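You operate a simulated robot arm through the tools that you are given. There is no shell and no other tool. Be economical: measure what you need, move in short steps, check, and stop when the job is done.

You run a simulated robot arm. Do the job below in one go: nothing can be reset, and whatever is moved stays where it is left.

## Task
Take the orange felt pad and leave it in the brown tote on the front of the fixture table. Then take the yellow paint stick and leave it on the top of the tilt plate. Then take the blue paint stick and leave it on top of the tape runner. Keep to this order. Set down upright: orange felt pad.

The check looks at the end state, three seconds after you hand in, the way a careful person would. Anything else that was tipped, shoved, dropped, spilled or broken makes it a failure.

## Robot
A 7-joint arm with a vacuum gripper on a trunk, on a base that drives. Base frame: it is fixed to the floor where the robot stands at the start and does not move with it; the origin is under the middle of the robot, x ahead of it, y to its left, z up; the surface under the hand at the start is at about z = 0.9. Units: m, degrees, N and s.
Its first joint turns from -149.0 to 149.0 degrees. Places, roughly: blue paint stick [-2.5, -1.25, 0.75]; orange felt pad (5x4x5 cm) [0.7, 0, 0.9]; tape runner [2, -3.25, 1]; top of the tilt plate [1, 2, 1]; yellow paint stick [-2.5, -1.5, 0.75]. Payload 1.06 kg.
Tool frame: the origin (TCP) lies in the middle of the cups' lips, and z points out of the cups. The gripper has 1 cup of 0.024 m across, covering 0.024 by 0.024 m (tool x, y); the bellows give 0.008 m. With the vacuum on, a cup seals on a smooth face that it is pressed against (1 to 4 N); it does not hold porous or soft things. The pull reaches 23 N.
Orientation is that of the tool frame in the base frame, as [roll, pitch, yaw] about the fixed x, y, z axes, in that order (R = Rz(yaw) Ry(pitch) Rx(roll)). With the cups facing straight down, the tool's x points along the base's -x, its y along +y and its z along -z.

## Interface
- The arm moves only by the tool arm_command. Its argument "increments" is a list of rows, each an object of numbers (a shift or turn left out is 0, a gripper value left out holds the last): "tx", "ty", "tz": the shift along the tool's x, y, z in units of 40 mm (1.0 is 40 mm); "ax", "ay", "az": the turn, a rotation vector about the tool's x, y, z in units of 4 degrees (1.0 is 4 degrees); "suction": the vacuum: 1 switches it on, -1 off. In form: [{"tx": .., "ty": .., "tz": .., "ax": .., "ay": .., "az": .., "suction": ..}, ...]. A call has 1 to 10 rows; each row shifts and turns the commanded pose from where the row before left it, along the tool's axes as they then stand. A call with a number of a shift or a turn outside -1 to 1 is refused whole. Each row takes 0.2 s and may step no farther than 0.05 m and 8.6 degrees from the row before; otherwise, or with a gripper value out of range, the whole call is refused. A pose out of reach is approached as far as the arm can. The call stops where the force on the tool passes 40 N (or 10 N more than at its start, if that is more) or the arm is blocked; 0.2 s more then pass. The pull builds up within a second once a cup has sealed. Time passes only in rows, and 0.2 s behind the last, so rows that do not move give it time. The reply holds the time, the measured pose of the TCP, the force on the tool along the base axes and the pull of the vacuum, in the units named above and with some noise, with the torque about the TCP (base axes, N m) and any sound that the robot's microphone picked up.
- Cameras (640 x 400 px; columns grow to the right, rows downward): "scene" is now at [0.0406, 0.1814, 1.574]; the picture's right is [0.13, -0.99, 0.00], its down [-0.58, -0.08, -0.81] and it looks along [0.80, 0.10, -0.59] (base axes); focal length 257 px, centre (320, 200). "wrist" rides on the gripper at [0.078, 0.019, -0.096] in the tool frame; the picture's right is [-0.24, 0.97, 0.00], its down [-0.71, -0.17, -0.69] and it looks along [-0.67, -0.16, 0.73] (tool axes); focal length 243 px, centre (320, 200). There is no depth. A picture from a camera that has moved, and an enlarged one, comes with that camera's place and axes in the base frame and with its lens.
- get_image(camera): a new picture of that camera. No time passes.
- move_column(by): slides the trunk up (or, below 0, down) by that many m; the arm and the scene camera ride with it, the base frame stays. It gives what a move gives, with no picture.
- steer(legs): drives the robot by 1 to 6 legs, each [ahead, turn to the left] in m and degrees, along the robot's own axes; the way and the turn of a leg run together, so that a leg with both is an arc; at most 1.5 m and 180 degrees a leg. The arm and the cameras ride along, it lands a little off, and it stops where it bumps. It gives what a move gives.
- pan_tilt(pan, tilt): turns the head with the scene camera to pan (to the left, within 155 degrees either way) and tilt (down, from -29 to 69), counted from straight ahead of the robot. It gives what a move gives.
- enlarge(camera, box): a new picture of the part [left, top, right, bottom] of that camera's present view, enlarged. No time passes.
- job_done(): hands the job in; it is judged then, once.

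Go step by step. Nothing tells you exact positions but the pictures and the camera data: compare them with the known pose of the tool, close in by small moves and look again before you grip or let go. The budget is 165 turns and 120 pictures, counting those below and the enlarged ones. Unless the task says otherwise, let go and move clear before handing in.

The tools are called after ">>>" as a command line: name --argument value ..., lists and objects as JSON in quotes. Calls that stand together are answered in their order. arm_command: Moves the arm, as the interface text tells. Its arguments: {"type":"object","properties":{"increments":{"type":"array","items":{"type":"object","properties":{"tx":{"type":"number"},"ty":{"type":"number"},"tz":{"type":"number"},"ax":{"type":"number"},"ay":{"type":"number"},"az":{"type":"number"},"suction":{"type":"number"}}}}},"required":["increments"]} The other tools are called the same way: move_column (by) slides the trunk up or down; steer (legs) drives the base; pan_tilt (pan, tilt) turns the head that bears the scene camera; get_image (camera) takes a picture; enlarge (camera, box) takes an enlarged picture of a part of a camera's view; job_done () hands the job in.

At the start:

```text
time_s: 0.0
position: [0.6512, 0.1915, 1.2077]
orientation: [-180.0, 0.0, 180.0]
wrist_force: [0.5, 0.2, 0.2]
moment: [-0.01, -0.02, 0.02]
pull: 0.1
trunk travel left (down, up): [-0.625, 0.085]
robot x, y, heading: [0.0011, -0.0022, -0.2]
head pan, tilt: [7.4, 36.1]
```

scene: 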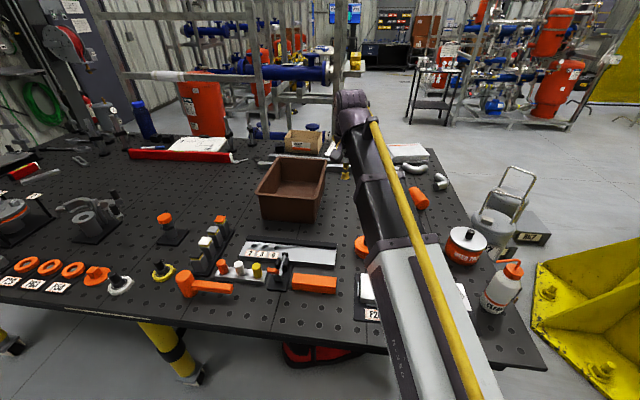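
wrist: 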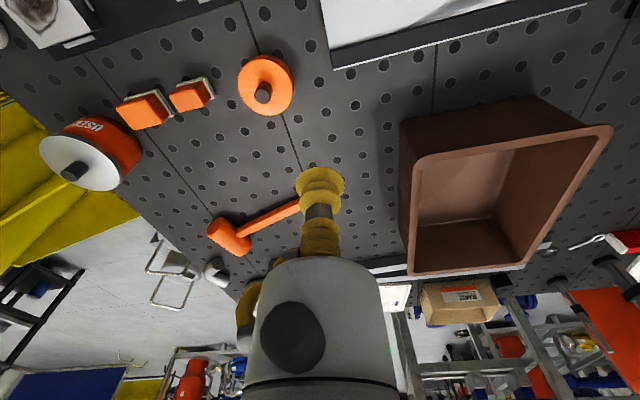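

Two small orange blocks are visible in the wrist view near (0.66, -0.01) and (0.66, -0.09). I'll take closer looks to tell which is the felt pad and what its faces are.

>>> enlarge --camera "wrist" --box '[90, 40, 310, 180]'

>>> enlarge --camera "scene" --box '[140, 180, 440, 368]'

```text
2.86 times, centred on (200, 110) of wrist
camera zoom: at [0.5747, 0.2099, 1.3043], right [0.24, 0.97, 0.0], down [0.71, -0.17, 0.69], along [0.67, -0.16, -0.73], focal length 693 px, centre (663, 457)
```

zoom: 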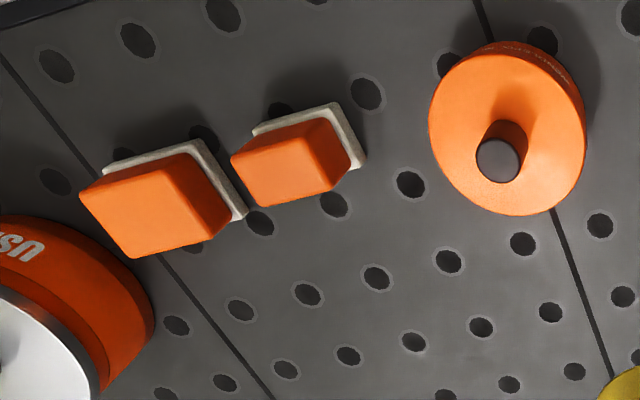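

```text
2.13 times, centred on (290, 274) of scene
camera zoom: at [0.0406, 0.1814, 1.574], right [0.13, -0.99, 0.0], down [-0.58, -0.08, -0.81], along [0.8, 0.1, -0.59], focal length 547 px, centre (384, 43)
```

zoom: 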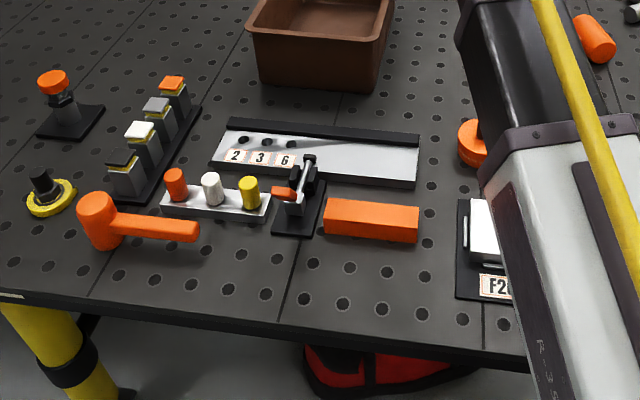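

The blocks have orange bodies with felt bases, one slightly bigger than the other. I'll bring the arm above them and look again.

>>> arm_command --increments '[{"ty": -1}, {"ty": -1}, {"ty": -1}, {"ty": -1}, {"ty": -1}, {"tz": 1}, {"tz": 1}]'

>>> get_image --camera "wrist"

>>> get_image --camera "scene"

```text
time_s: 0.9
position: [0.6518, 0.0595, 1.2105]
orientation: [-180.0, 0.4, 179.6]
wrist_force: [0.8, -0.5, -2.0]
moment: [0.12, -0.05, 0.14]
pull: 0.0
trunk travel left (down, up): [-0.625, 0.085]
robot x, y, heading: [0.0025, 0.0017, -0.1]
head pan, tilt: [7.4, 36.1]
stopped in row 4: the force on the tool passed its limit at 47 N (the readings are from after the stop); the commanded pose is now the measured one
```

```text
115 pictures are left
camera wrist: at [0.5752, 0.0779, 1.3062], right [0.24, 0.97, 0.0], down [0.7, -0.18, 0.69], along [0.67, -0.17, -0.72], focal length 243 px, centre (320, 200)
```

wrist: 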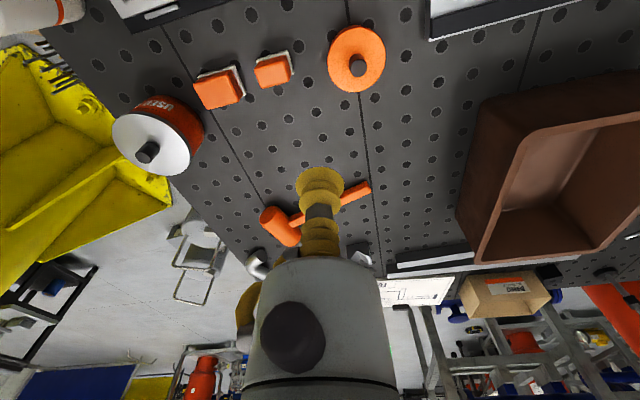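

```text
114 pictures are left
camera scene: at [0.0407, 0.1821, 1.5739], right [0.13, -0.99, 0.0], down [-0.58, -0.08, -0.81], along [0.8, 0.1, -0.59], focal length 257 px, centre (320, 200)
```

scene: 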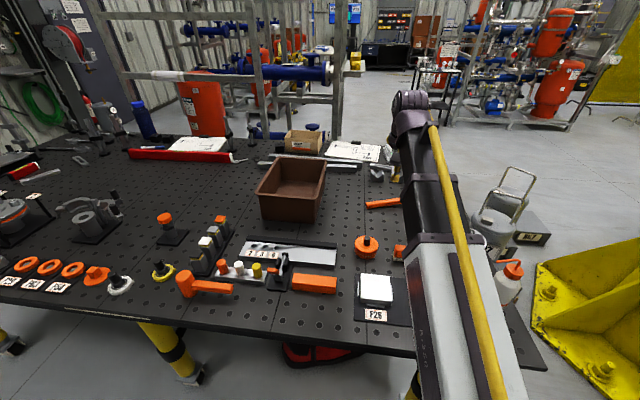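

The call stopped on a force spike in what looks like free air, which could be inertia or something unseen. I'll try a slower, smaller step.

>>> arm_command --increments '[{"ty": -0.2}, {"ty": -0.3}, {"ty": -0.2}]'

>>> enlarge --camera "scene" --box '[340, 80, 540, 300]'

```text
time_s: 1.7
position: [0.6526, 0.0303, 1.2113]
orientation: [179.9, 0.5, 179.6]
wrist_force: [13.2, 14.3, -21.8]
moment: [-1.82, -0.53, -1.4]
pull: 0.1
trunk travel left (down, up): [-0.625, 0.085]
robot x, y, heading: [0.0026, 0.0014, -0.2]
head pan, tilt: [7.4, 36.1]
```

```text
1.82 times, centred on (440, 190) of scene
camera zoom: at [0.0406, 0.1813, 1.574], right [0.13, -0.99, 0.0], down [-0.58, -0.08, -0.81], along [0.8, 0.1, -0.59], focal length 468 px, centre (102, 218)
```

zoom: 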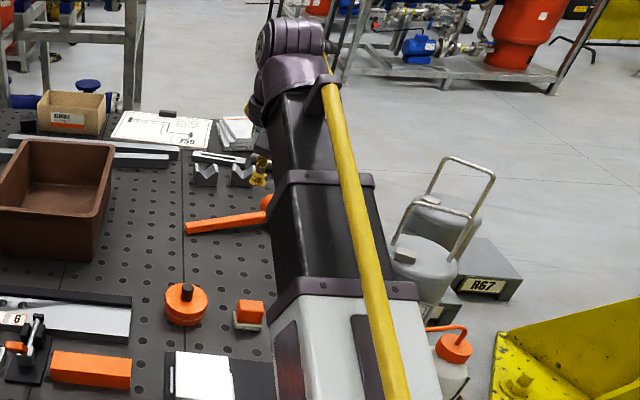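

A standing force of about 30 N remains, and I suspect the yellow hose along the arm or a hidden contact. I'll back off a little and look at the arm.

>>> arm_command --increments '[{"ty": 0.5}, {"ty": 0.5}, {}]'

>>> pan_tilt --pan -10 --tilt 20

>>> get_image --camera "scene"

```text
time_s: 2.5
position: [0.6512, 0.0704, 1.2126]
orientation: [-180.0, 0.3, 179.6]
wrist_force: [4.2, -5.1, -12.5]
moment: [0.55, -0.74, 0.49]
pull: 0.0
trunk travel left (down, up): [-0.625, 0.085]
robot x, y, heading: [0.0011, -0.0018, 0.0]
head pan, tilt: [7.4, 36.1]
```

```text
time_s: 3.3
position: [0.6526, 0.0692, 1.2123]
orientation: [179.9, 0.4, 179.6]
wrist_force: [2.1, 5.0, -6.1]
moment: [-0.58, -0.2, -0.4]
pull: 0.0
trunk travel left (down, up): [-0.625, 0.085]
robot x, y, heading: [-0.0036, 0.0026, -0.2]
head pan, tilt: [-10.0, 20.0]
```

```text
112 pictures are left
camera scene: at [0.0457, 0.154, 1.5995], right [-0.17, -0.98, 0.0], down [-0.34, 0.06, -0.94], along [0.93, -0.16, -0.34], focal length 257 px, centre (320, 200)
```

scene: 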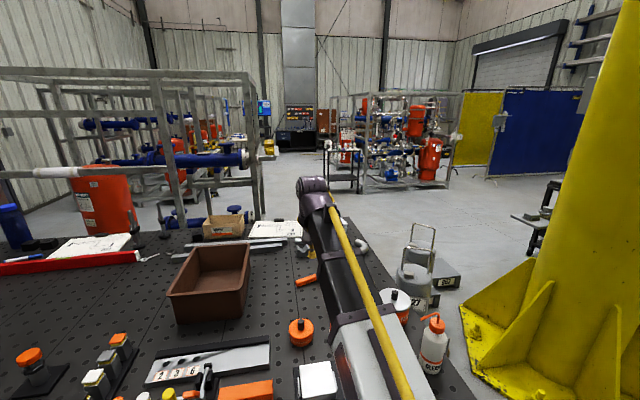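

The force readings are swinging rather than steady, so this is arm sway from fast moves. I'll let it settle and then move gently.

>>> arm_command --increments '[{}, {}, {}, {}, {}]'

>>> arm_command --increments '[{"ty": -0.2}, {"ty": -0.4}, {"ty": -0.5}, {"ty": -0.5}, {"ty": -0.4}, {"ty": -0.2}, {}]'

```text
time_s: 4.5
position: [0.6511, 0.069, 1.2118]
orientation: [180.0, 0.5, 179.6]
wrist_force: [1.6, -0.5, -4.2]
moment: [-0.03, -0.16, 0.0]
pull: 0.0
trunk travel left (down, up): [-0.625, 0.085]
robot x, y, heading: [0.0007, -0.0006, -0.1]
head pan, tilt: [-10.0, 20.0]
```

```text
time_s: 5.3
position: [0.6531, 0.0335, 1.2133]
orientation: [-180.0, 0.7, 179.4]
wrist_force: [3.6, -4.6, -5.7]
moment: [0.46, -0.23, 0.36]
pull: 0.2
trunk travel left (down, up): [-0.625, 0.085]
robot x, y, heading: [0.0016, 0.0003, -0.2]
head pan, tilt: [-10.0, 20.0]
stopped in row 3: the force on the tool passed its limit at 42 N (the readings are from after the stop); the commanded pose is now the measured one
```

I'll test whether this is a contact or motion-induced by making a slow step and waiting.

>>> arm_command --increments '[{}, {}, {}, {}]'

>>> arm_command --increments '[{"ty": -0.2}, {"ty": -0.2}, {"ty": -0.2}, {}, {}, {}]'

>>> get_image --camera "wrist"

```text
time_s: 6.3
position: [0.652, 0.0337, 1.2135]
orientation: [179.9, 0.7, 179.4]
wrist_force: [4.2, 0.1, -10.5]
moment: [-0.08, -0.4, 0.0]
pull: 0.1
trunk travel left (down, up): [-0.625, 0.085]
robot x, y, heading: [0.0001, -0.002, 0.2]
head pan, tilt: [-10.0, 20.0]
```

```text
time_s: 7.7
position: [0.6534, 0.0092, 1.2129]
orientation: [179.9, 0.7, 179.3]
wrist_force: [12.9, 3.5, -26.8]
moment: [-0.64, -0.96, -0.51]
pull: 0.1
trunk travel left (down, up): [-0.625, 0.085]
robot x, y, heading: [0.0025, -0.0005, -0.2]
head pan, tilt: [-10.0, 20.0]
```

```text
111 pictures are left
camera wrist: at [0.5758, 0.0294, 1.3078], right [0.24, 0.97, 0.0], down [0.7, -0.18, 0.69], along [0.67, -0.17, -0.72], focal length 243 px, centre (320, 200)
```

wrist: 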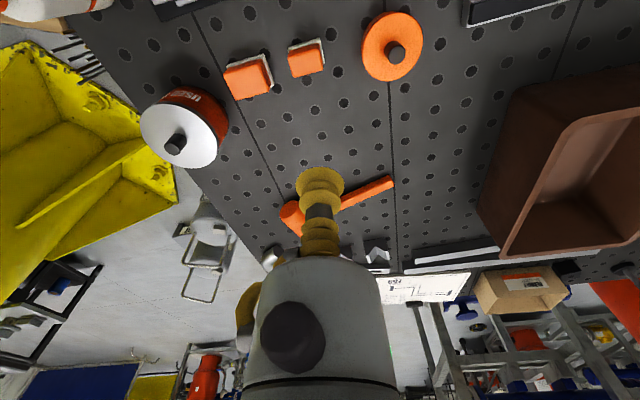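

The static force acts near the wrist camera mount, pushing it forward and down, so it may be pressing against the robot's own upper arm at this short radius. I'll move outward and down and see if it clears.

>>> arm_command --increments '[{"tx": -0.3, "tz": 0.3}, {"tx": -0.4, "tz": 0.4}, {"tx": -0.5, "tz": 0.5}, {}, {}]'

```text
time_s: 8.9
position: [0.7012, 0.0113, 1.1651]
orientation: [180.0, 0.7, 179.4]
wrist_force: [-0.1, -0.3, 0.5]
moment: [0.0, -0.02, 0.01]
pull: 0.0
trunk travel left (down, up): [-0.625, 0.085]
robot x, y, heading: [-0.0014, -0.0015, 0.0]
head pan, tilt: [-10.0, 20.0]
```

That cleared it, confirming self-contact at short radius. Now I'll look at the two pads closely.

>>> get_image --camera "wrist"

>>> enlarge --camera "wrist" --box '[180, 0, 440, 110]'

```text
110 pictures are left
camera wrist: at [0.6236, 0.0303, 1.2615], right [0.25, 0.97, 0.0], down [0.7, -0.18, 0.69], along [0.67, -0.17, -0.72], focal length 243 px, centre (320, 200)
```

wrist: 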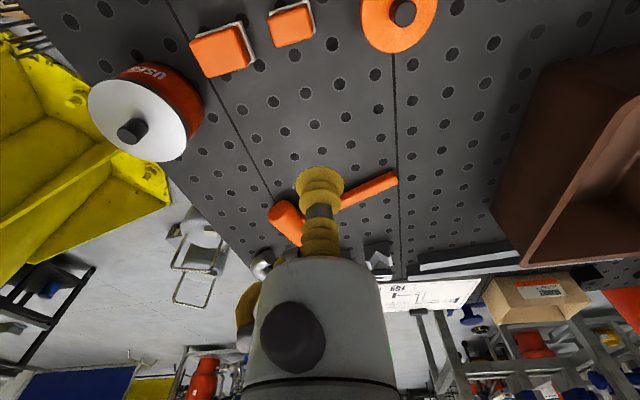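

```text
2.46 times, centred on (310, 55) of wrist
camera zoom: at [0.6236, 0.0303, 1.2615], right [0.25, 0.97, 0.0], down [0.7, -0.18, 0.69], along [0.67, -0.17, -0.72], focal length 597 px, centre (345, 557)
```

zoom: 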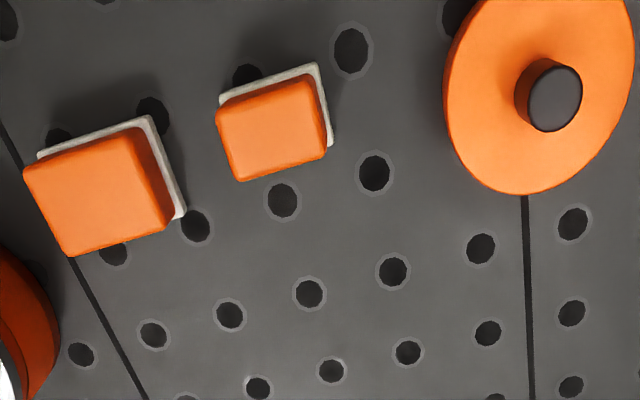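

The small pad near (0.655, -0.011) best fits the given place; the other at about (0.66, -0.09) is a bit larger. I'll move lower and check sizes using the scene camera as well.

>>> arm_command --increments '[{"tz": 0.4}, {"tz": 0.5}, {"tz": 0.5}, {"tz": 0.3}, {"tx": 0.2, "ty": -0.2}, {"tx": 0.3, "ty": -0.2}, {"tx": 0.2, "ty": -0.1}, {}]'

>>> pan_tilt --pan -15 --tilt 50

>>> get_image --camera "scene"

>>> get_image --camera "wrist"

```text
time_s: 10.7
position: [0.6732, -0.0071, 1.0979]
orientation: [179.8, 0.7, 179.4]
wrist_force: [-0.6, -0.8, 0.1]
moment: [-0.01, 0.02, 0.0]
pull: 0.1
trunk travel left (down, up): [-0.625, 0.085]
robot x, y, heading: [-0.0015, 0.0019, 0.1]
head pan, tilt: [-10.0, 20.0]
```

```text
time_s: 11.6
position: [0.6727, -0.0073, 1.0966]
orientation: [180.0, 0.7, 179.4]
wrist_force: [-0.3, 0.0, 0.2]
moment: [0.0, -0.02, -0.01]
pull: 0.0
trunk travel left (down, up): [-0.625, 0.085]
robot x, y, heading: [0.0008, -0.0026, -0.0]
head pan, tilt: [-15.0, 50.0]
```

```text
108 pictures are left
camera scene: at [0.0284, 0.1501, 1.5541], right [-0.26, -0.97, 0.0], down [-0.74, 0.2, -0.64], along [0.62, -0.17, -0.77], focal length 257 px, centre (320, 200)
```

scene: 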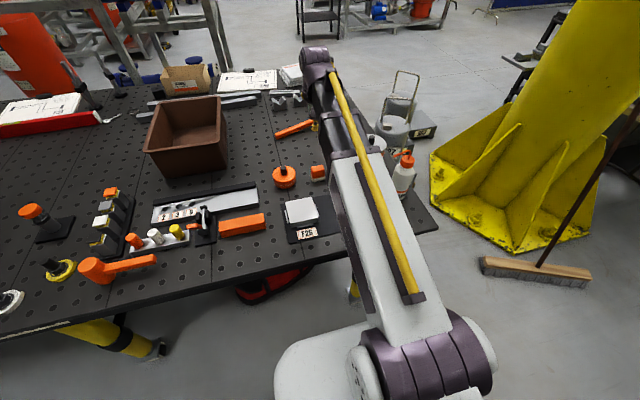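

```text
107 pictures are left
camera wrist: at [0.5963, 0.0109, 1.1931], right [0.25, 0.97, 0.0], down [0.7, -0.18, 0.69], along [0.67, -0.17, -0.72], focal length 243 px, centre (320, 200)
```

wrist: 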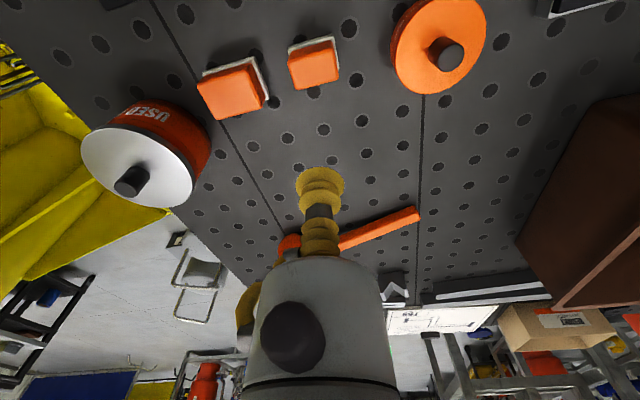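

>>> enlarge --camera "wrist" --box '[180, 20, 360, 132]'

>>> enlarge --camera "scene" --box '[260, 130, 420, 230]'

```text
3.56 times, centred on (270, 76) of wrist
camera zoom: at [0.5963, 0.0109, 1.1931], right [0.25, 0.97, 0.0], down [0.7, -0.18, 0.69], along [0.67, -0.17, -0.72], focal length 863 px, centre (498, 641)
```

zoom: 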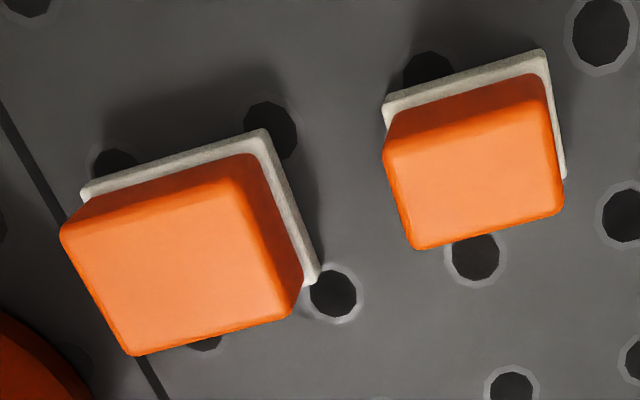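

```text
4.00 times, centred on (340, 180) of scene
camera zoom: at [0.0284, 0.1501, 1.5541], right [-0.26, -0.97, 0.0], down [-0.74, 0.2, -0.64], along [0.62, -0.17, -0.77], focal length 1029 px, centre (240, 280)
```

zoom: 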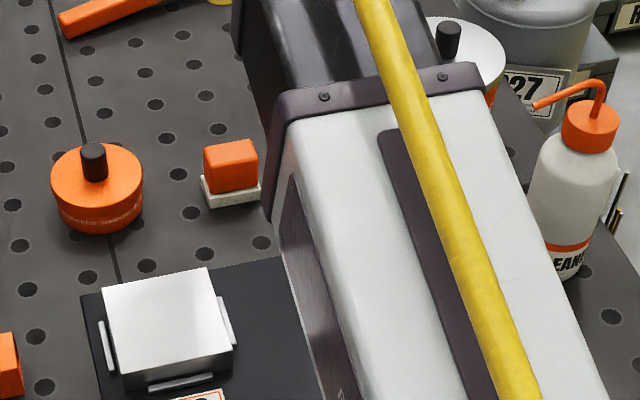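

The small block measures about 5×4 cm at the base (the other is 6+ cm), so it is the target, centred near (0.666, -0.011). Descending over it.

>>> arm_command --increments '[{"tx": 0.17, "ty": -0.1, "ay": 0.17, "az": 0.1}, {"tz": 0.5}, {"tz": 0.7}, {"tz": 0.7}, {"tz": 0.6}, {"tz": 0.4}, {"tz": 0.2}, {}, {}]'

>>> get_image --camera "wrist"

>>> enlarge --camera "scene" --box '[260, 130, 380, 205]'

```text
time_s: 13.6
position: [0.6659, -0.0138, 0.9743]
orientation: [179.9, -0.1, 179.0]
wrist_force: [-0.4, 0.4, -0.3]
moment: [-0.01, 0.01, -0.05]
pull: 0.2
trunk travel left (down, up): [-0.625, 0.085]
robot x, y, heading: [0.0002, -0.0012, -0.3]
head pan, tilt: [-15.0, 50.0]
```

```text
104 pictures are left
camera wrist: at [0.5901, 0.0064, 1.0705], right [0.25, 0.97, 0.0], down [0.7, -0.19, 0.68], along [0.66, -0.17, -0.73], focal length 243 px, centre (320, 200)
```

wrist: 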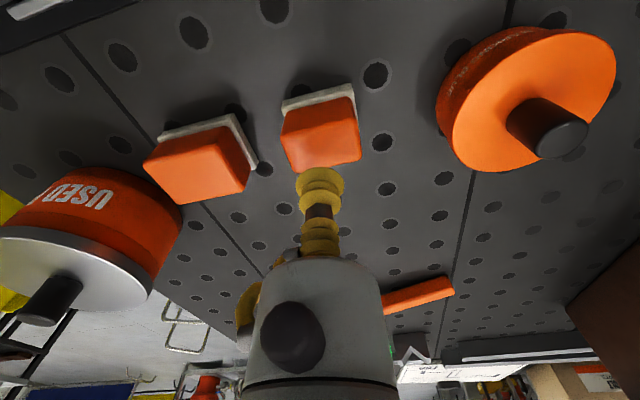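

```text
5.33 times, centred on (320, 168) of scene
camera zoom: at [0.0283, 0.1501, 1.554], right [-0.26, -0.97, 0.0], down [-0.74, 0.2, -0.64], along [0.62, -0.17, -0.77], focal length 1372 px, centre (320, 373)
```

zoom: 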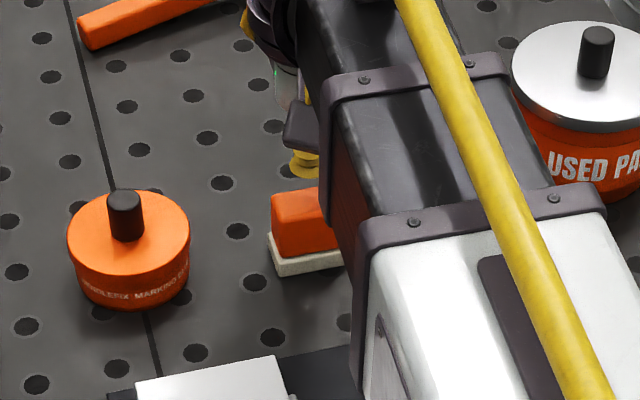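

>>> enlarge --camera "wrist" --box '[260, 70, 380, 210]'

```text
2.86 times, centred on (320, 140) of wrist
camera zoom: at [0.5901, 0.0064, 1.0705], right [0.25, 0.97, 0.0], down [0.7, -0.19, 0.68], along [0.66, -0.17, -0.73], focal length 693 px, centre (320, 371)
```

zoom: 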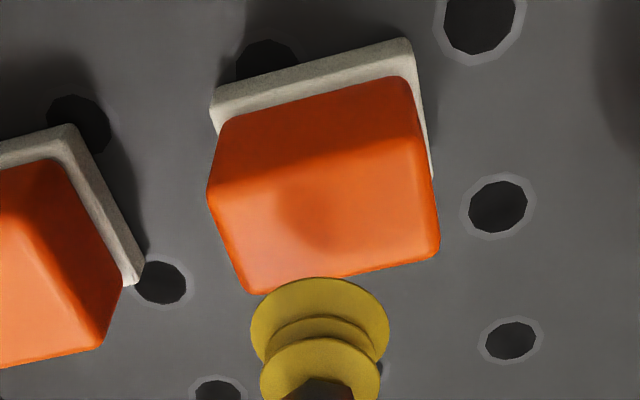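

The cup is over the top face within a few mm. I'll nudge +4 mm in y, switch suction on, and lower in small steps to contact.

>>> arm_command --increments '[{"tx": 0.05, "ty": 0.08, "suction": 1}, {"tz": 0.3}, {"tz": 0.1}, {"tz": 0.08}, {}, {}]'

```text
time_s: 15.0
position: [0.6645, -0.0105, 0.9544]
orientation: [179.9, 0.1, 179.1]
wrist_force: [-0.1, -0.4, -0.3]
moment: [0.0, -0.02, 0.0]
pull: 0.2
trunk travel left (down, up): [-0.625, 0.085]
robot x, y, heading: [0.0, -0.0003, -0.2]
head pan, tilt: [-15.0, 50.0]
```

>>> arm_command --increments '[{"tz": 0.06}, {}, {"tz": 0.06}, {}, {"tz": 0.06}, {}, {}]'

```text
time_s: 16.6
position: [0.665, -0.0106, 0.9454]
orientation: [180.0, 0.0, 178.9]
wrist_force: [-0.2, 1.0, 3.9]
moment: [0.02, 0.02, 0.01]
pull: 0.1
trunk travel left (down, up): [-0.625, 0.085]
robot x, y, heading: [0.0001, -0.0034, -0.4]
head pan, tilt: [-15.0, 50.0]
```

Contact at about 4 N; now waiting to see whether the vacuum seals.

>>> arm_command --increments '[{"suction": 1}, {}, {}, {}, {}]'

>>> enlarge --camera "wrist" --box '[260, 70, 380, 210]'

```text
time_s: 17.8
position: [0.6649, -0.0108, 0.9463]
orientation: [179.9, 0.0, 179.1]
wrist_force: [0.0, 1.0, 3.5]
moment: [-0.02, 0.0, 0.0]
pull: 0.0
trunk travel left (down, up): [-0.625, 0.085]
robot x, y, heading: [0.0038, -0.0007, -0.0]
head pan, tilt: [-15.0, 50.0]
```

```text
2.86 times, centred on (320, 140) of wrist
camera zoom: at [0.5889, 0.0087, 1.0418], right [0.25, 0.97, 0.0], down [0.7, -0.19, 0.68], along [0.66, -0.17, -0.73], focal length 693 px, centre (320, 371)
```

zoom: 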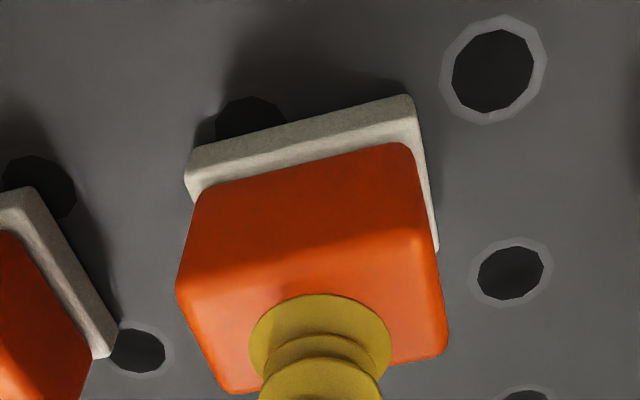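

The seal did not form: the cup hangs slightly over the far rounded edge. I'll lift, shift about 5 mm toward the robot, and press again.

>>> arm_command --increments '[{"tz": -0.25}, {"tx": 0.13}, {}, {"tz": 0.15}, {"tz": 0.08}, {"tz": 0.05}, {}, {}, {}]'

```text
time_s: 19.8
position: [0.6585, -0.0106, 0.9451]
orientation: [180.0, -0.1, 178.8]
wrist_force: [1.9, -1.8, 9.6]
moment: [0.0, -0.02, -0.02]
pull: 23.1
trunk travel left (down, up): [-0.625, 0.085]
robot x, y, heading: [0.0009, 0.0004, -0.2]
head pan, tilt: [-15.0, 50.0]
```

Sealed with full pull. Lifting gently, then I'll move outward and up toward the tote at roughly (0.9, 0.4).

>>> arm_command --increments '[{"tz": -0.2}, {"tz": -0.4}, {"tz": -0.5}, {"tz": -0.5}, {"tz": -0.5}, {"tz": -0.5, "tx": -0.3}, {"tz": -0.5, "tx": -0.5}, {"tz": -0.5, "tx": -0.5}, {"tz": -0.5, "tx": -0.5}, {}]'

>>> pan_tilt --pan 15 --tilt 40

>>> get_image --camera "scene"

>>> get_image --camera "wrist"

```text
time_s: 22.0
position: [0.7308, -0.0122, 1.1094]
orientation: [179.9, 0.0, 178.9]
wrist_force: [-0.1, 0.1, -0.8]
moment: [0.03, 0.01, 0.0]
pull: 23.1
trunk travel left (down, up): [-0.625, 0.085]
robot x, y, heading: [0.0014, -0.0008, 0.1]
head pan, tilt: [-15.0, 50.0]
```

```text
time_s: 23.0
position: [0.7306, -0.012, 1.1088]
orientation: [180.0, 0.0, 179.0]
wrist_force: [0.1, 0.3, -0.4]
moment: [-0.02, 0.0, -0.03]
pull: 22.9
trunk travel left (down, up): [-0.625, 0.085]
robot x, y, heading: [-0.0051, 0.0016, -0.1]
head pan, tilt: [15.0, 40.0]
```

```text
100 pictures are left
camera scene: at [0.0361, 0.192, 1.5682], right [0.26, -0.97, 0.0], down [-0.62, -0.17, -0.77], along [0.74, 0.2, -0.64], focal length 257 px, centre (320, 200)
```

scene: 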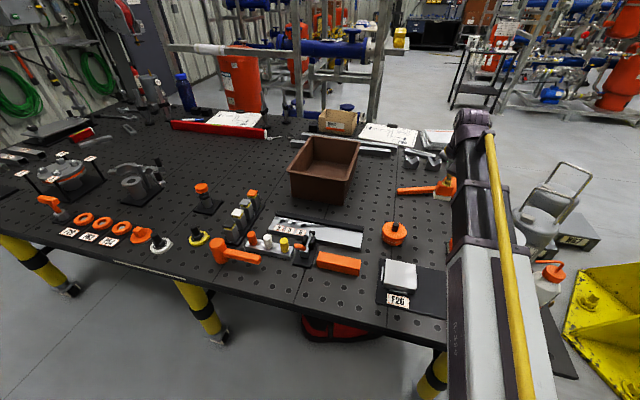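

```text
99 pictures are left
camera wrist: at [0.6543, 0.0066, 1.2049], right [0.25, 0.97, 0.0], down [0.7, -0.19, 0.68], along [0.66, -0.17, -0.73], focal length 243 px, centre (320, 200)
```

wrist: 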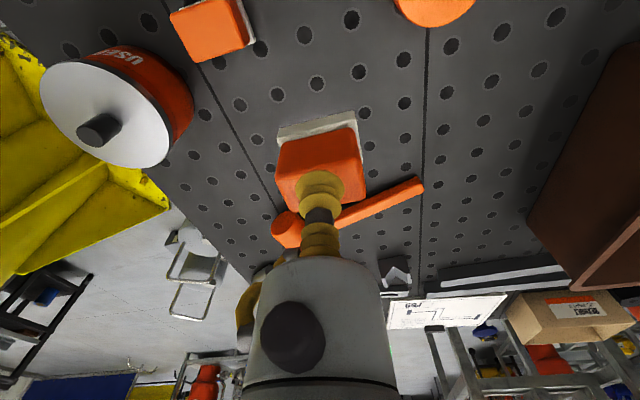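

The pad is held; the tote spans about x 0.80–1.14, y 0.30–0.52 with rim near z 1.01. I'll carry the pad there at safe height.

>>> arm_command --increments '[{"ty": 0.3, "tx": -0.2, "tz": -0.3}, {"ty": 0.6, "tx": -0.4, "tz": -0.3}, {"ty": 0.7, "tx": -0.4}, {"ty": 0.7, "tx": -0.4}, {"ty": 0.7, "tx": -0.4}, {"ty": 0.7, "tx": -0.4}, {"ty": 0.7, "tx": -0.3}, {"ty": 0.5}, {"ty": 0.2}, {}]'

>>> arm_command --increments '[{"ty": 0.3}, {"ty": 0.6}, {"ty": 0.7, "tx": -0.2}, {"ty": 0.7, "tx": -0.3}, {"ty": 0.7, "tx": -0.3}, {"ty": 0.7, "tx": -0.2}, {"ty": 0.6}, {"ty": 0.4}, {"ty": 0.2}, {}]'

>>> get_image --camera "wrist"

>>> get_image --camera "scene"

```text
time_s: 25.2
position: [0.8376, 0.1892, 1.1319]
orientation: [179.8, 0.0, 178.9]
wrist_force: [-0.5, 0.5, -1.3]
moment: [-0.03, 0.0, 0.02]
pull: 22.8
trunk travel left (down, up): [-0.625, 0.085]
robot x, y, heading: [-0.0018, -0.0026, 0.0]
head pan, tilt: [15.0, 40.0]
```

```text
time_s: 27.4
position: [0.8781, 0.386, 1.134]
orientation: [179.9, 0.0, 179.0]
wrist_force: [-0.6, 0.9, -0.3]
moment: [-0.01, 0.01, -0.02]
pull: 23.6
trunk travel left (down, up): [-0.625, 0.085]
robot x, y, heading: [0.0008, 0.0019, 0.0]
head pan, tilt: [15.0, 40.0]
```

```text
98 pictures are left
camera wrist: at [0.8023, 0.4045, 1.2298], right [0.25, 0.97, 0.0], down [0.7, -0.19, 0.68], along [0.66, -0.17, -0.73], focal length 243 px, centre (320, 200)
```

wrist: 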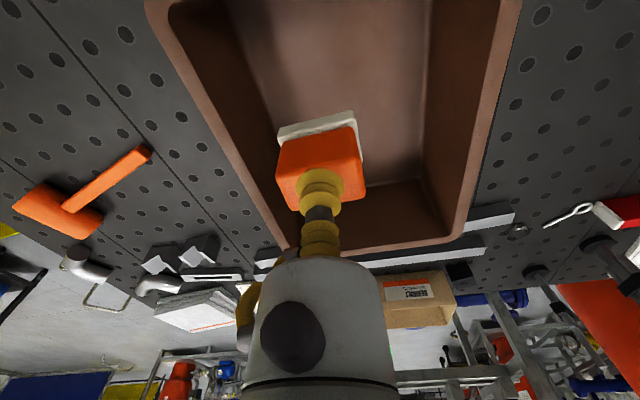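

```text
97 pictures are left
camera scene: at [0.0361, 0.1922, 1.5682], right [0.26, -0.97, 0.0], down [-0.62, -0.17, -0.77], along [0.74, 0.2, -0.64], focal length 257 px, centre (320, 200)
```

scene: 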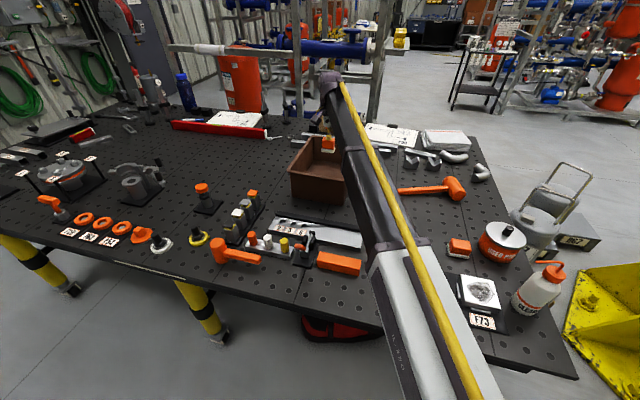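

The pad is over the tote interior; I'll shift about 1.5 cm left and 1 cm out, then lower.

>>> arm_command --increments '[{"ty": 0.3, "tx": -0.25}, {"tz": 0.3}, {"tz": 0.6}, {"tz": 0.6}, {"tz": 0.6}, {"tz": 0.6}, {"tz": 0.6}, {"tz": 0.4}, {"tz": 0.2}, {}]'

>>> get_image --camera "wrist"

>>> enlarge --camera "scene" --box '[260, 80, 420, 220]'

```text
time_s: 29.6
position: [0.8892, 0.3991, 0.9784]
orientation: [179.9, 0.0, 179.0]
wrist_force: [-0.4, -0.5, -0.1]
moment: [-0.04, -0.05, 0.03]
pull: 23.2
trunk travel left (down, up): [-0.625, 0.085]
robot x, y, heading: [-0.0016, 0.0046, 0.2]
head pan, tilt: [15.0, 40.0]
```

```text
96 pictures are left
camera wrist: at [0.8128, 0.4176, 1.0736], right [0.25, 0.97, 0.0], down [0.71, -0.19, 0.68], along [0.66, -0.17, -0.73], focal length 243 px, centre (320, 200)
```

wrist: 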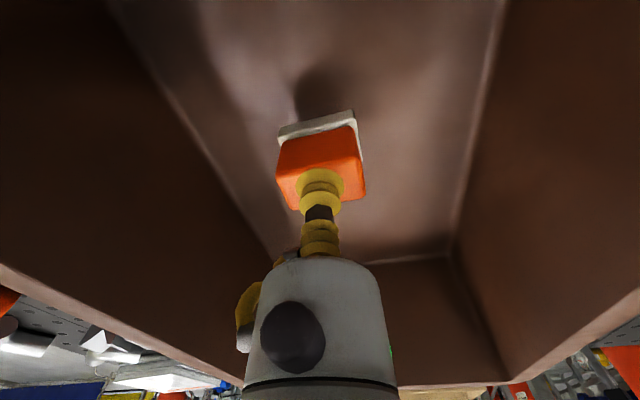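

```text
2.86 times, centred on (340, 150) of scene
camera zoom: at [0.0361, 0.1921, 1.5682], right [0.26, -0.97, 0.0], down [-0.62, -0.17, -0.77], along [0.74, 0.2, -0.64], focal length 735 px, centre (263, 343)
```

zoom: 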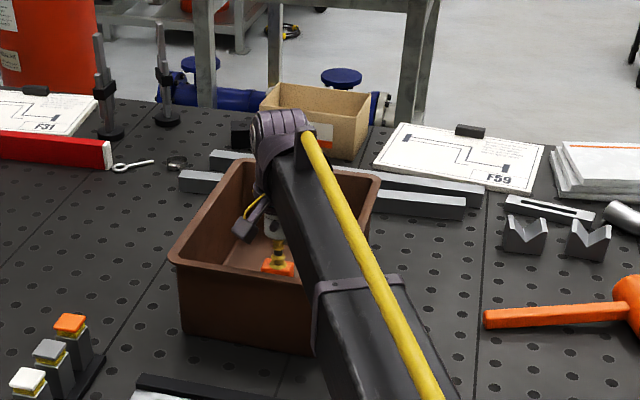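

Well inside the tote with clearance. Lowering in small steps to touch the floor.

>>> arm_command --increments '[{"tz": 0.2}, {"tz": 0.15}, {"tz": 0.1}, {}, {"tz": 0.07}, {}]'

```text
time_s: 31.0
position: [0.8898, 0.397, 0.9581]
orientation: [180.0, 0.0, 178.9]
wrist_force: [-0.7, -0.1, 0.0]
moment: [0.01, -0.01, 0.01]
pull: 22.9
trunk travel left (down, up): [-0.625, 0.085]
robot x, y, heading: [0.0021, 0.0008, -0.0]
head pan, tilt: [15.0, 40.0]
```

>>> arm_command --increments '[{"tz": 0.06}, {}, {"tz": 0.06}, {}, {"tz": 0.05}, {}, {}]'

```text
time_s: 32.6
position: [0.8884, 0.396, 0.9513]
orientation: [179.9, 0.1, 178.9]
wrist_force: [2.0, 0.4, 13.1]
moment: [-0.01, -0.02, 0.0]
pull: 23.0
trunk travel left (down, up): [-0.625, 0.085]
robot x, y, heading: [-0.0007, 0.0006, -0.1]
head pan, tilt: [15.0, 40.0]
```

Contact with the floor. Backing off slightly, releasing the vacuum, and waiting before lifting.

>>> arm_command --increments '[{"tz": -0.03, "suction": -1}, {}, {}, {}, {}, {}, {"tz": -0.1}, {"tz": -0.3}, {"tz": -0.4}, {}]'

>>> get_image --camera "wrist"

```text
time_s: 34.8
position: [0.8902, 0.3962, 0.9836]
orientation: [180.0, -0.1, 179.0]
wrist_force: [0.9, 0.3, 0.2]
moment: [-0.03, -0.01, 0.0]
pull: 0.1
trunk travel left (down, up): [-0.625, 0.085]
robot x, y, heading: [0.0007, 0.0021, 0.0]
head pan, tilt: [15.0, 40.0]
```

```text
94 pictures are left
camera wrist: at [0.8143, 0.4159, 1.0793], right [0.25, 0.97, 0.0], down [0.71, -0.19, 0.68], along [0.66, -0.17, -0.73], focal length 243 px, centre (320, 200)
```

wrist: 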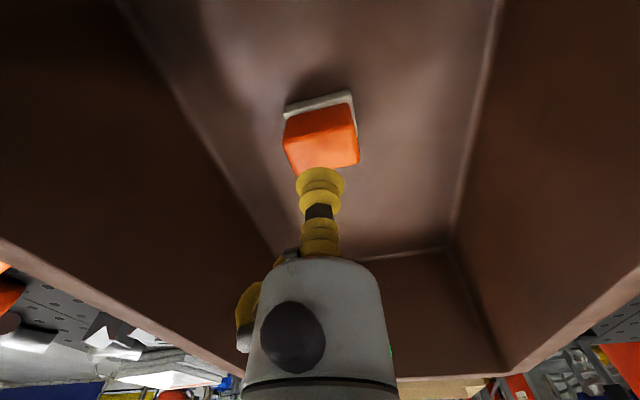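

The pad sits upright in the tote. Raising the arm out and retracting, then surveying behind the robot for the paint sticks.

>>> arm_command --increments '[{"tz": -0.4}, {"tz": -0.7}, {"tz": -0.7}, {"tz": -0.7}, {"tz": -0.7}, {"tz": -0.7}, {"tz": -0.7}, {"tz": -0.7}, {"tz": -0.4}, {}]'

>>> arm_command --increments '[{"ty": -0.3, "tx": 0.3}, {"ty": -0.5, "tx": 0.6}, {"ty": -0.6, "tx": 0.6}, {"ty": -0.6, "tx": 0.6}, {"ty": -0.6, "tx": 0.6}, {"ty": -0.6, "tx": 0.6}, {"ty": -0.5, "tx": 0.5}, {"ty": -0.3, "tx": 0.3}, {}]'

>>> pan_tilt --pan 150 --tilt 20

>>> get_image --camera "scene"

>>> pan_tilt --pan 75 --tilt 20

>>> get_image --camera "scene"

>>> pan_tilt --pan -65 --tilt 20

>>> get_image --camera "scene"

>>> pan_tilt --pan -140 --tilt 20

>>> get_image --camera "scene"

```text
time_s: 37.0
position: [0.8877, 0.3965, 1.2104]
orientation: [179.9, 0.0, 179.0]
wrist_force: [0.1, -0.4, 1.5]
moment: [0.01, 0.0, -0.02]
pull: 0.1
trunk travel left (down, up): [-0.625, 0.085]
robot x, y, heading: [-0.0006, 0.0016, -0.2]
head pan, tilt: [15.0, 40.0]
```

```text
time_s: 39.0
position: [0.7215, 0.2414, 1.2117]
orientation: [180.0, 0.0, 178.9]
wrist_force: [-0.4, 0.5, 0.1]
moment: [-0.03, -0.02, 0.0]
pull: 0.1
trunk travel left (down, up): [-0.625, 0.085]
robot x, y, heading: [-0.0002, -0.0017, 0.2]
head pan, tilt: [15.0, 40.0]
```

```text
time_s: 41.2
position: [0.7201, 0.2421, 1.2102]
orientation: [179.9, 0.0, 179.0]
wrist_force: [-0.6, -0.2, 0.0]
moment: [0.01, 0.02, 0.0]
pull: 0.2
trunk travel left (down, up): [-0.625, 0.085]
robot x, y, heading: [0.0005, -0.0009, -0.1]
head pan, tilt: [150.0, 20.0]
```

```text
93 pictures are left
camera scene: at [-0.1267, 0.2168, 1.5996], right [0.5, 0.87, 0.0], down [0.3, -0.17, -0.94], along [-0.81, 0.47, -0.34], focal length 257 px, centre (320, 200)
```

scene: 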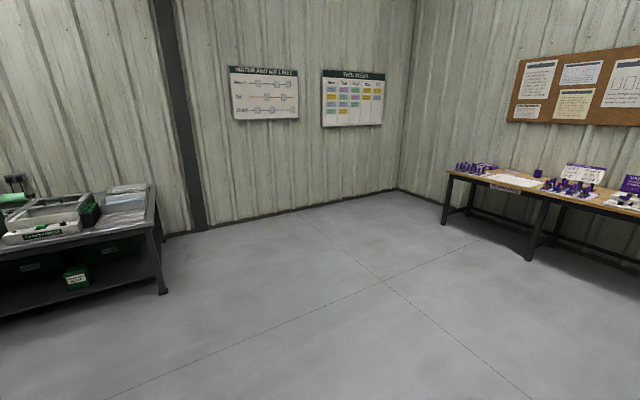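

```text
time_s: 42.6
position: [0.7212, 0.2413, 1.2112]
orientation: [179.9, 0.0, 179.0]
wrist_force: [-0.3, -1.5, -0.2]
moment: [-0.02, 0.0, -0.01]
pull: 0.1
trunk travel left (down, up): [-0.625, 0.085]
robot x, y, heading: [-0.0026, -0.0005, -0.0]
head pan, tilt: [75.0, 20.0]
```

```text
92 pictures are left
camera scene: at [-0.022, 0.2601, 1.5996], right [0.97, -0.26, 0.0], down [-0.09, -0.33, -0.94], along [0.24, 0.91, -0.34], focal length 257 px, centre (320, 200)
```

scene: 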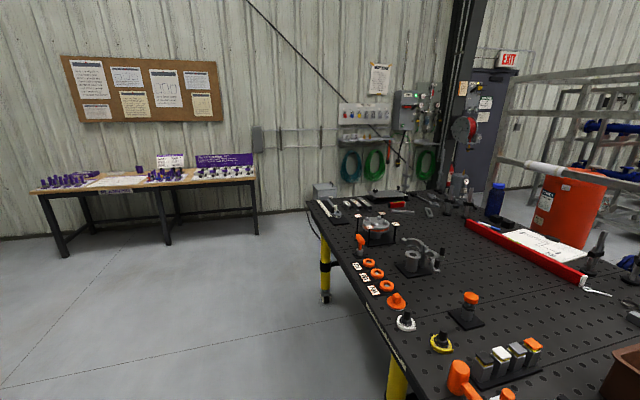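

```text
time_s: 44.9
position: [0.7215, 0.241, 1.2122]
orientation: [179.9, 0.1, 179.0]
wrist_force: [0.4, -0.2, 0.2]
moment: [0.0, 0.02, -0.01]
pull: 0.0
trunk travel left (down, up): [-0.625, 0.085]
robot x, y, heading: [0.0015, -0.0012, 0.0]
head pan, tilt: [-65.0, 20.0]
```

```text
91 pictures are left
camera scene: at [-0.0067, 0.0858, 1.5996], right [-0.91, -0.42, 0.0], down [-0.14, 0.31, -0.94], along [0.4, -0.85, -0.34], focal length 257 px, centre (320, 200)
```

scene: 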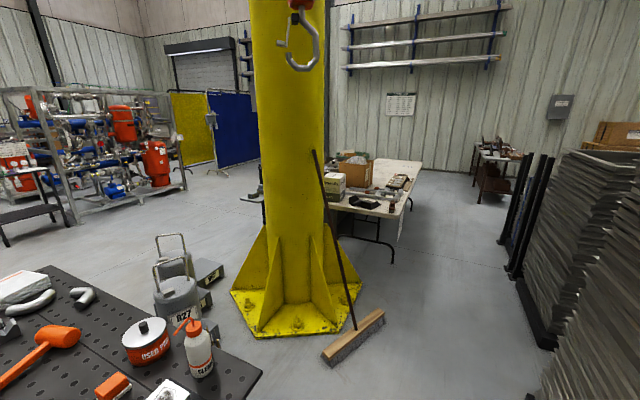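

```text
time_s: 46.3
position: [0.721, 0.2406, 1.2108]
orientation: [179.9, 0.0, 179.1]
wrist_force: [0.2, -0.5, 1.1]
moment: [-0.02, -0.02, 0.0]
pull: 0.2
trunk travel left (down, up): [-0.625, 0.085]
robot x, y, heading: [0.0012, -0.0002, -0.0]
head pan, tilt: [-140.0, 20.0]
```

```text
90 pictures are left
camera scene: at [-0.1173, 0.1102, 1.5996], right [-0.64, 0.77, 0.0], down [0.26, 0.22, -0.94], along [-0.72, -0.6, -0.34], focal length 257 px, centre (320, 200)
```

scene: 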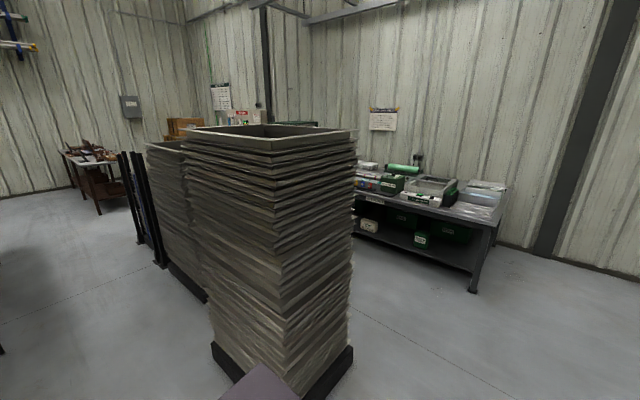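

The grey bench behind-right, beyond a pallet stack, should hold the paint sticks. Zooming in on it.

>>> enlarge --camera "scene" --box '[340, 130, 530, 300]'

>>> pan_tilt --pan 155 --tilt 25

>>> get_image --camera "scene"

```text
2.35 times, centred on (435, 215) of scene
camera zoom: at [-0.1173, 0.1102, 1.5996], right [-0.64, 0.77, 0.0], down [0.26, 0.22, -0.94], along [-0.72, -0.6, -0.34], focal length 605 px, centre (49, 165)
```

zoom: 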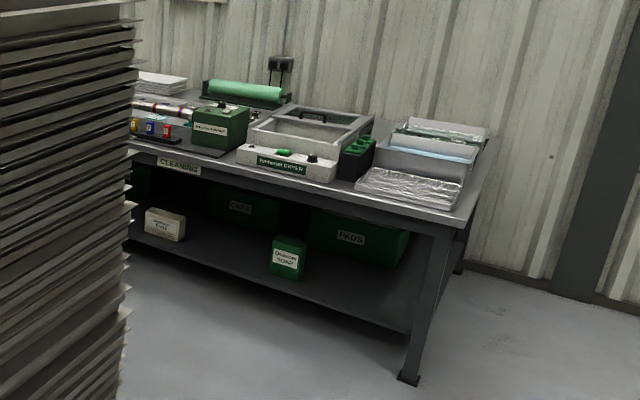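

```text
time_s: 50.4
position: [0.7213, 0.2411, 1.2109]
orientation: [179.9, 0.0, 179.0]
wrist_force: [-0.4, -0.5, -0.4]
moment: [0.02, -0.01, -0.03]
pull: 0.0
trunk travel left (down, up): [-0.625, 0.085]
robot x, y, heading: [0.0001, -0.0012, -0.1]
head pan, tilt: [154.7, 25.0]
```

```text
88 pictures are left
camera scene: at [-0.1293, 0.2095, 1.5915], right [0.43, 0.9, 0.0], down [0.38, -0.18, -0.91], along [-0.82, 0.39, -0.42], focal length 257 px, centre (320, 200)
```

scene: 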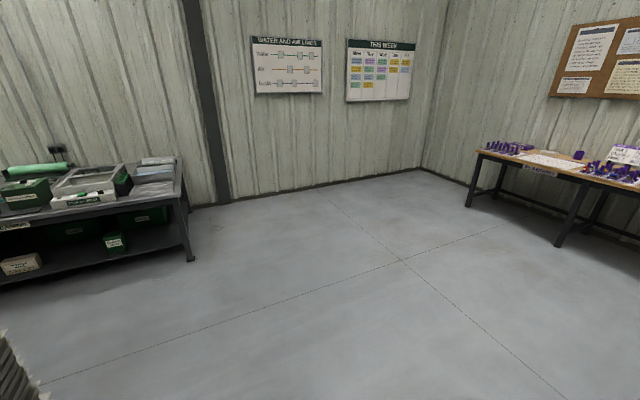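

The bench front edge is at about x = -2.32 and the sticks at about (-2.5, -1.26). I'll back off from the table, turn left 180°, and drive to about (-1.8, 0), keeping clear of the pallet stack.

>>> steer --legs '[[-0.6, 0], [0, 180]]'

>>> pan_tilt --pan 20 --tilt 30

>>> get_image --camera "scene"

```text
time_s: 61.2
position: [-1.3009, -0.274, 1.2111]
orientation: [180.0, 0.0, 1.6]
wrist_force: [-0.1, 0.0, -0.3]
moment: [0.01, -0.01, 0.0]
pull: 0.0
trunk travel left (down, up): [-0.625, 0.085]
robot x, y, heading: [-0.5935, 0.0015, -177.2]
head pan, tilt: [154.7, 25.0]
```

```text
time_s: 63.3
position: [-1.302, -0.2739, 1.2108]
orientation: [179.9, 0.0, 1.7]
wrist_force: [0.3, -0.6, -0.2]
moment: [-0.04, -0.01, -0.03]
pull: 0.1
trunk travel left (down, up): [-0.625, 0.085]
robot x, y, heading: [-0.59, -0.0015, -177.6]
head pan, tilt: [20.0, 30.0]
```

```text
87 pictures are left
camera scene: at [-0.6237, -0.2029, 1.5835], right [-0.39, 0.92, 0.0], down [0.46, 0.19, -0.87], along [-0.8, -0.33, -0.5], focal length 257 px, centre (320, 200)
```

scene: 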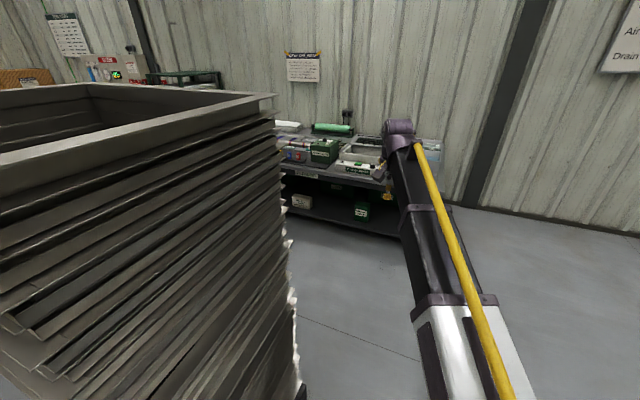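

Clear lane ahead along y≈0. Correcting heading slightly right and driving 1.2 m.

>>> steer --legs '[[0, -5], [1.2, 0]]'

>>> pan_tilt --pan 60 --tilt 30

>>> get_image --camera "scene"

```text
time_s: 69.9
position: [-2.5301, -0.143, 1.2114]
orientation: [179.9, 0.0, -4.2]
wrist_force: [-0.2, -0.4, -0.8]
moment: [0.01, 0.02, 0.0]
pull: 0.1
trunk travel left (down, up): [-0.625, 0.085]
robot x, y, heading: [-1.7986, 0.0592, 176.6]
head pan, tilt: [20.0, 30.0]
```

```text
time_s: 71.0
position: [-2.5292, -0.1429, 1.2112]
orientation: [179.9, 0.0, -4.2]
wrist_force: [0.2, 0.2, 0.1]
moment: [0.05, 0.03, -0.01]
pull: 0.0
trunk travel left (down, up): [-0.625, 0.085]
robot x, y, heading: [-1.7972, 0.0549, 176.7]
head pan, tilt: [60.0, 30.0]
```

```text
86 pictures are left
camera scene: at [-1.8118, -0.1903, 1.5835], right [-0.84, 0.55, 0.0], down [0.27, 0.42, -0.87], along [-0.47, -0.72, -0.5], focal length 257 px, centre (320, 200)
```

scene: 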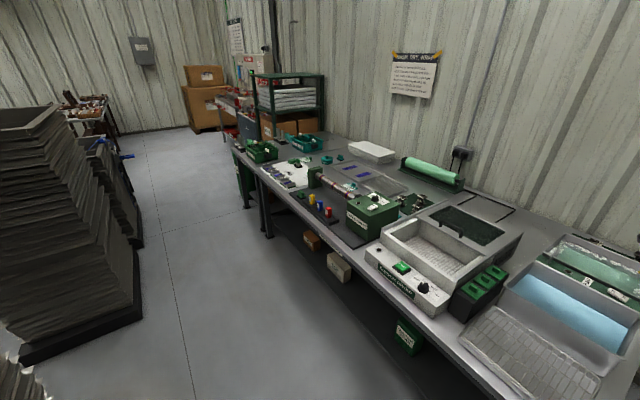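

The sticks are visible in a holder on the bench at about (-2.53, -1.29) and (-2.53, -1.37), and the aisle is clear. Turning to face along the aisle and driving 0.9 m.

>>> steer --legs '[[0, 93], [0.9, 0], [0, -50]]'

>>> pan_tilt --pan -10 --tilt 45

>>> get_image --camera "scene"

>>> get_image --camera "wrist"

```text
time_s: 81.7
position: [-2.306, -1.4386, 1.2108]
orientation: [179.9, 0.0, 34.3]
wrist_force: [-1.3, 0.3, 0.8]
moment: [0.01, 0.02, -0.03]
pull: 0.0
trunk travel left (down, up): [-0.625, 0.085]
robot x, y, heading: [-1.8554, -0.8247, -144.5]
head pan, tilt: [60.0, 30.0]
```

```text
time_s: 83.2
position: [-2.3074, -1.4386, 1.2108]
orientation: [179.9, 0.1, 34.4]
wrist_force: [0.0, -0.1, -0.1]
moment: [-0.03, 0.0, 0.03]
pull: 0.1
trunk travel left (down, up): [-0.625, 0.085]
robot x, y, heading: [-1.8587, -0.8222, -144.6]
head pan, tilt: [-10.0, 45.0]
```

```text
85 pictures are left
camera scene: at [-1.798, -0.9718, 1.5609], right [-0.43, 0.9, 0.0], down [0.64, 0.3, -0.71], along [-0.64, -0.3, -0.71], focal length 257 px, centre (320, 200)
```

scene: 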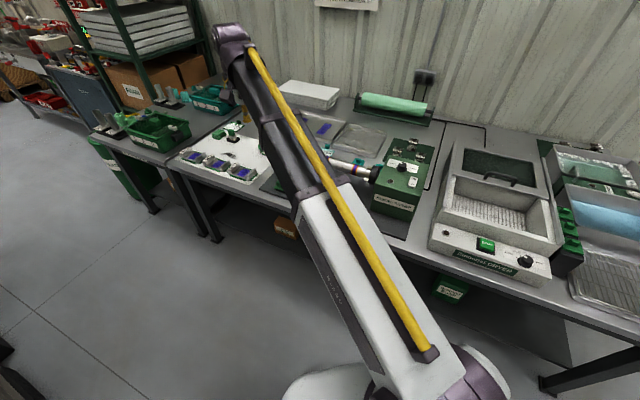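

```text
84 pictures are left
camera wrist: at [-2.2297, -1.4105, 1.3076], right [0.35, -0.94, 0.0], down [-0.68, -0.26, 0.68], along [-0.64, -0.24, -0.73], focal length 243 px, centre (320, 200)
```

wrist: 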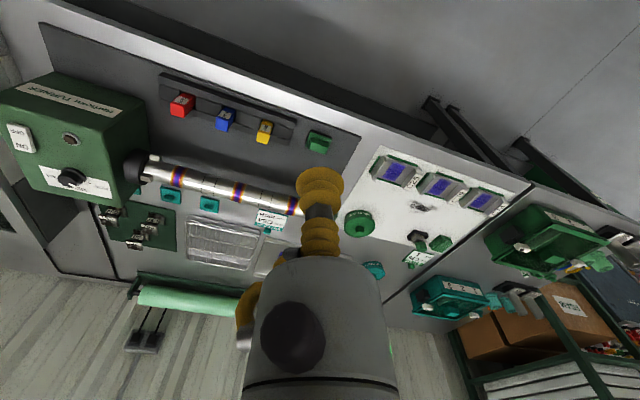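

The wrist camera sees the sticks: red, blue, yellow standing in a dark rail. Zooming in.

>>> enlarge --camera "wrist" --box '[145, 60, 345, 185]'

```text
3.20 times, centred on (245, 122) of wrist
camera zoom: at [-2.2297, -1.4105, 1.3076], right [0.35, -0.94, 0.0], down [-0.68, -0.26, 0.68], along [-0.64, -0.24, -0.73], focal length 776 px, centre (560, 448)
```

zoom: 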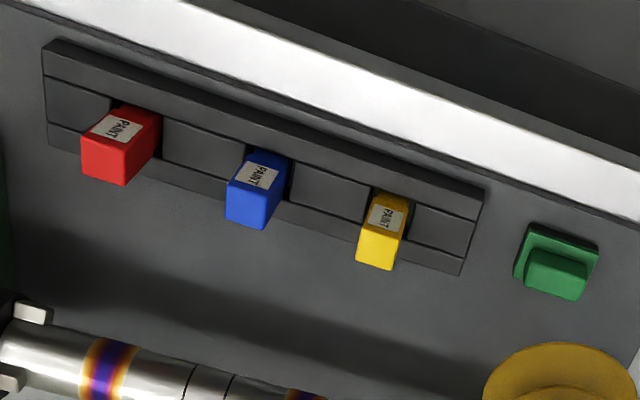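

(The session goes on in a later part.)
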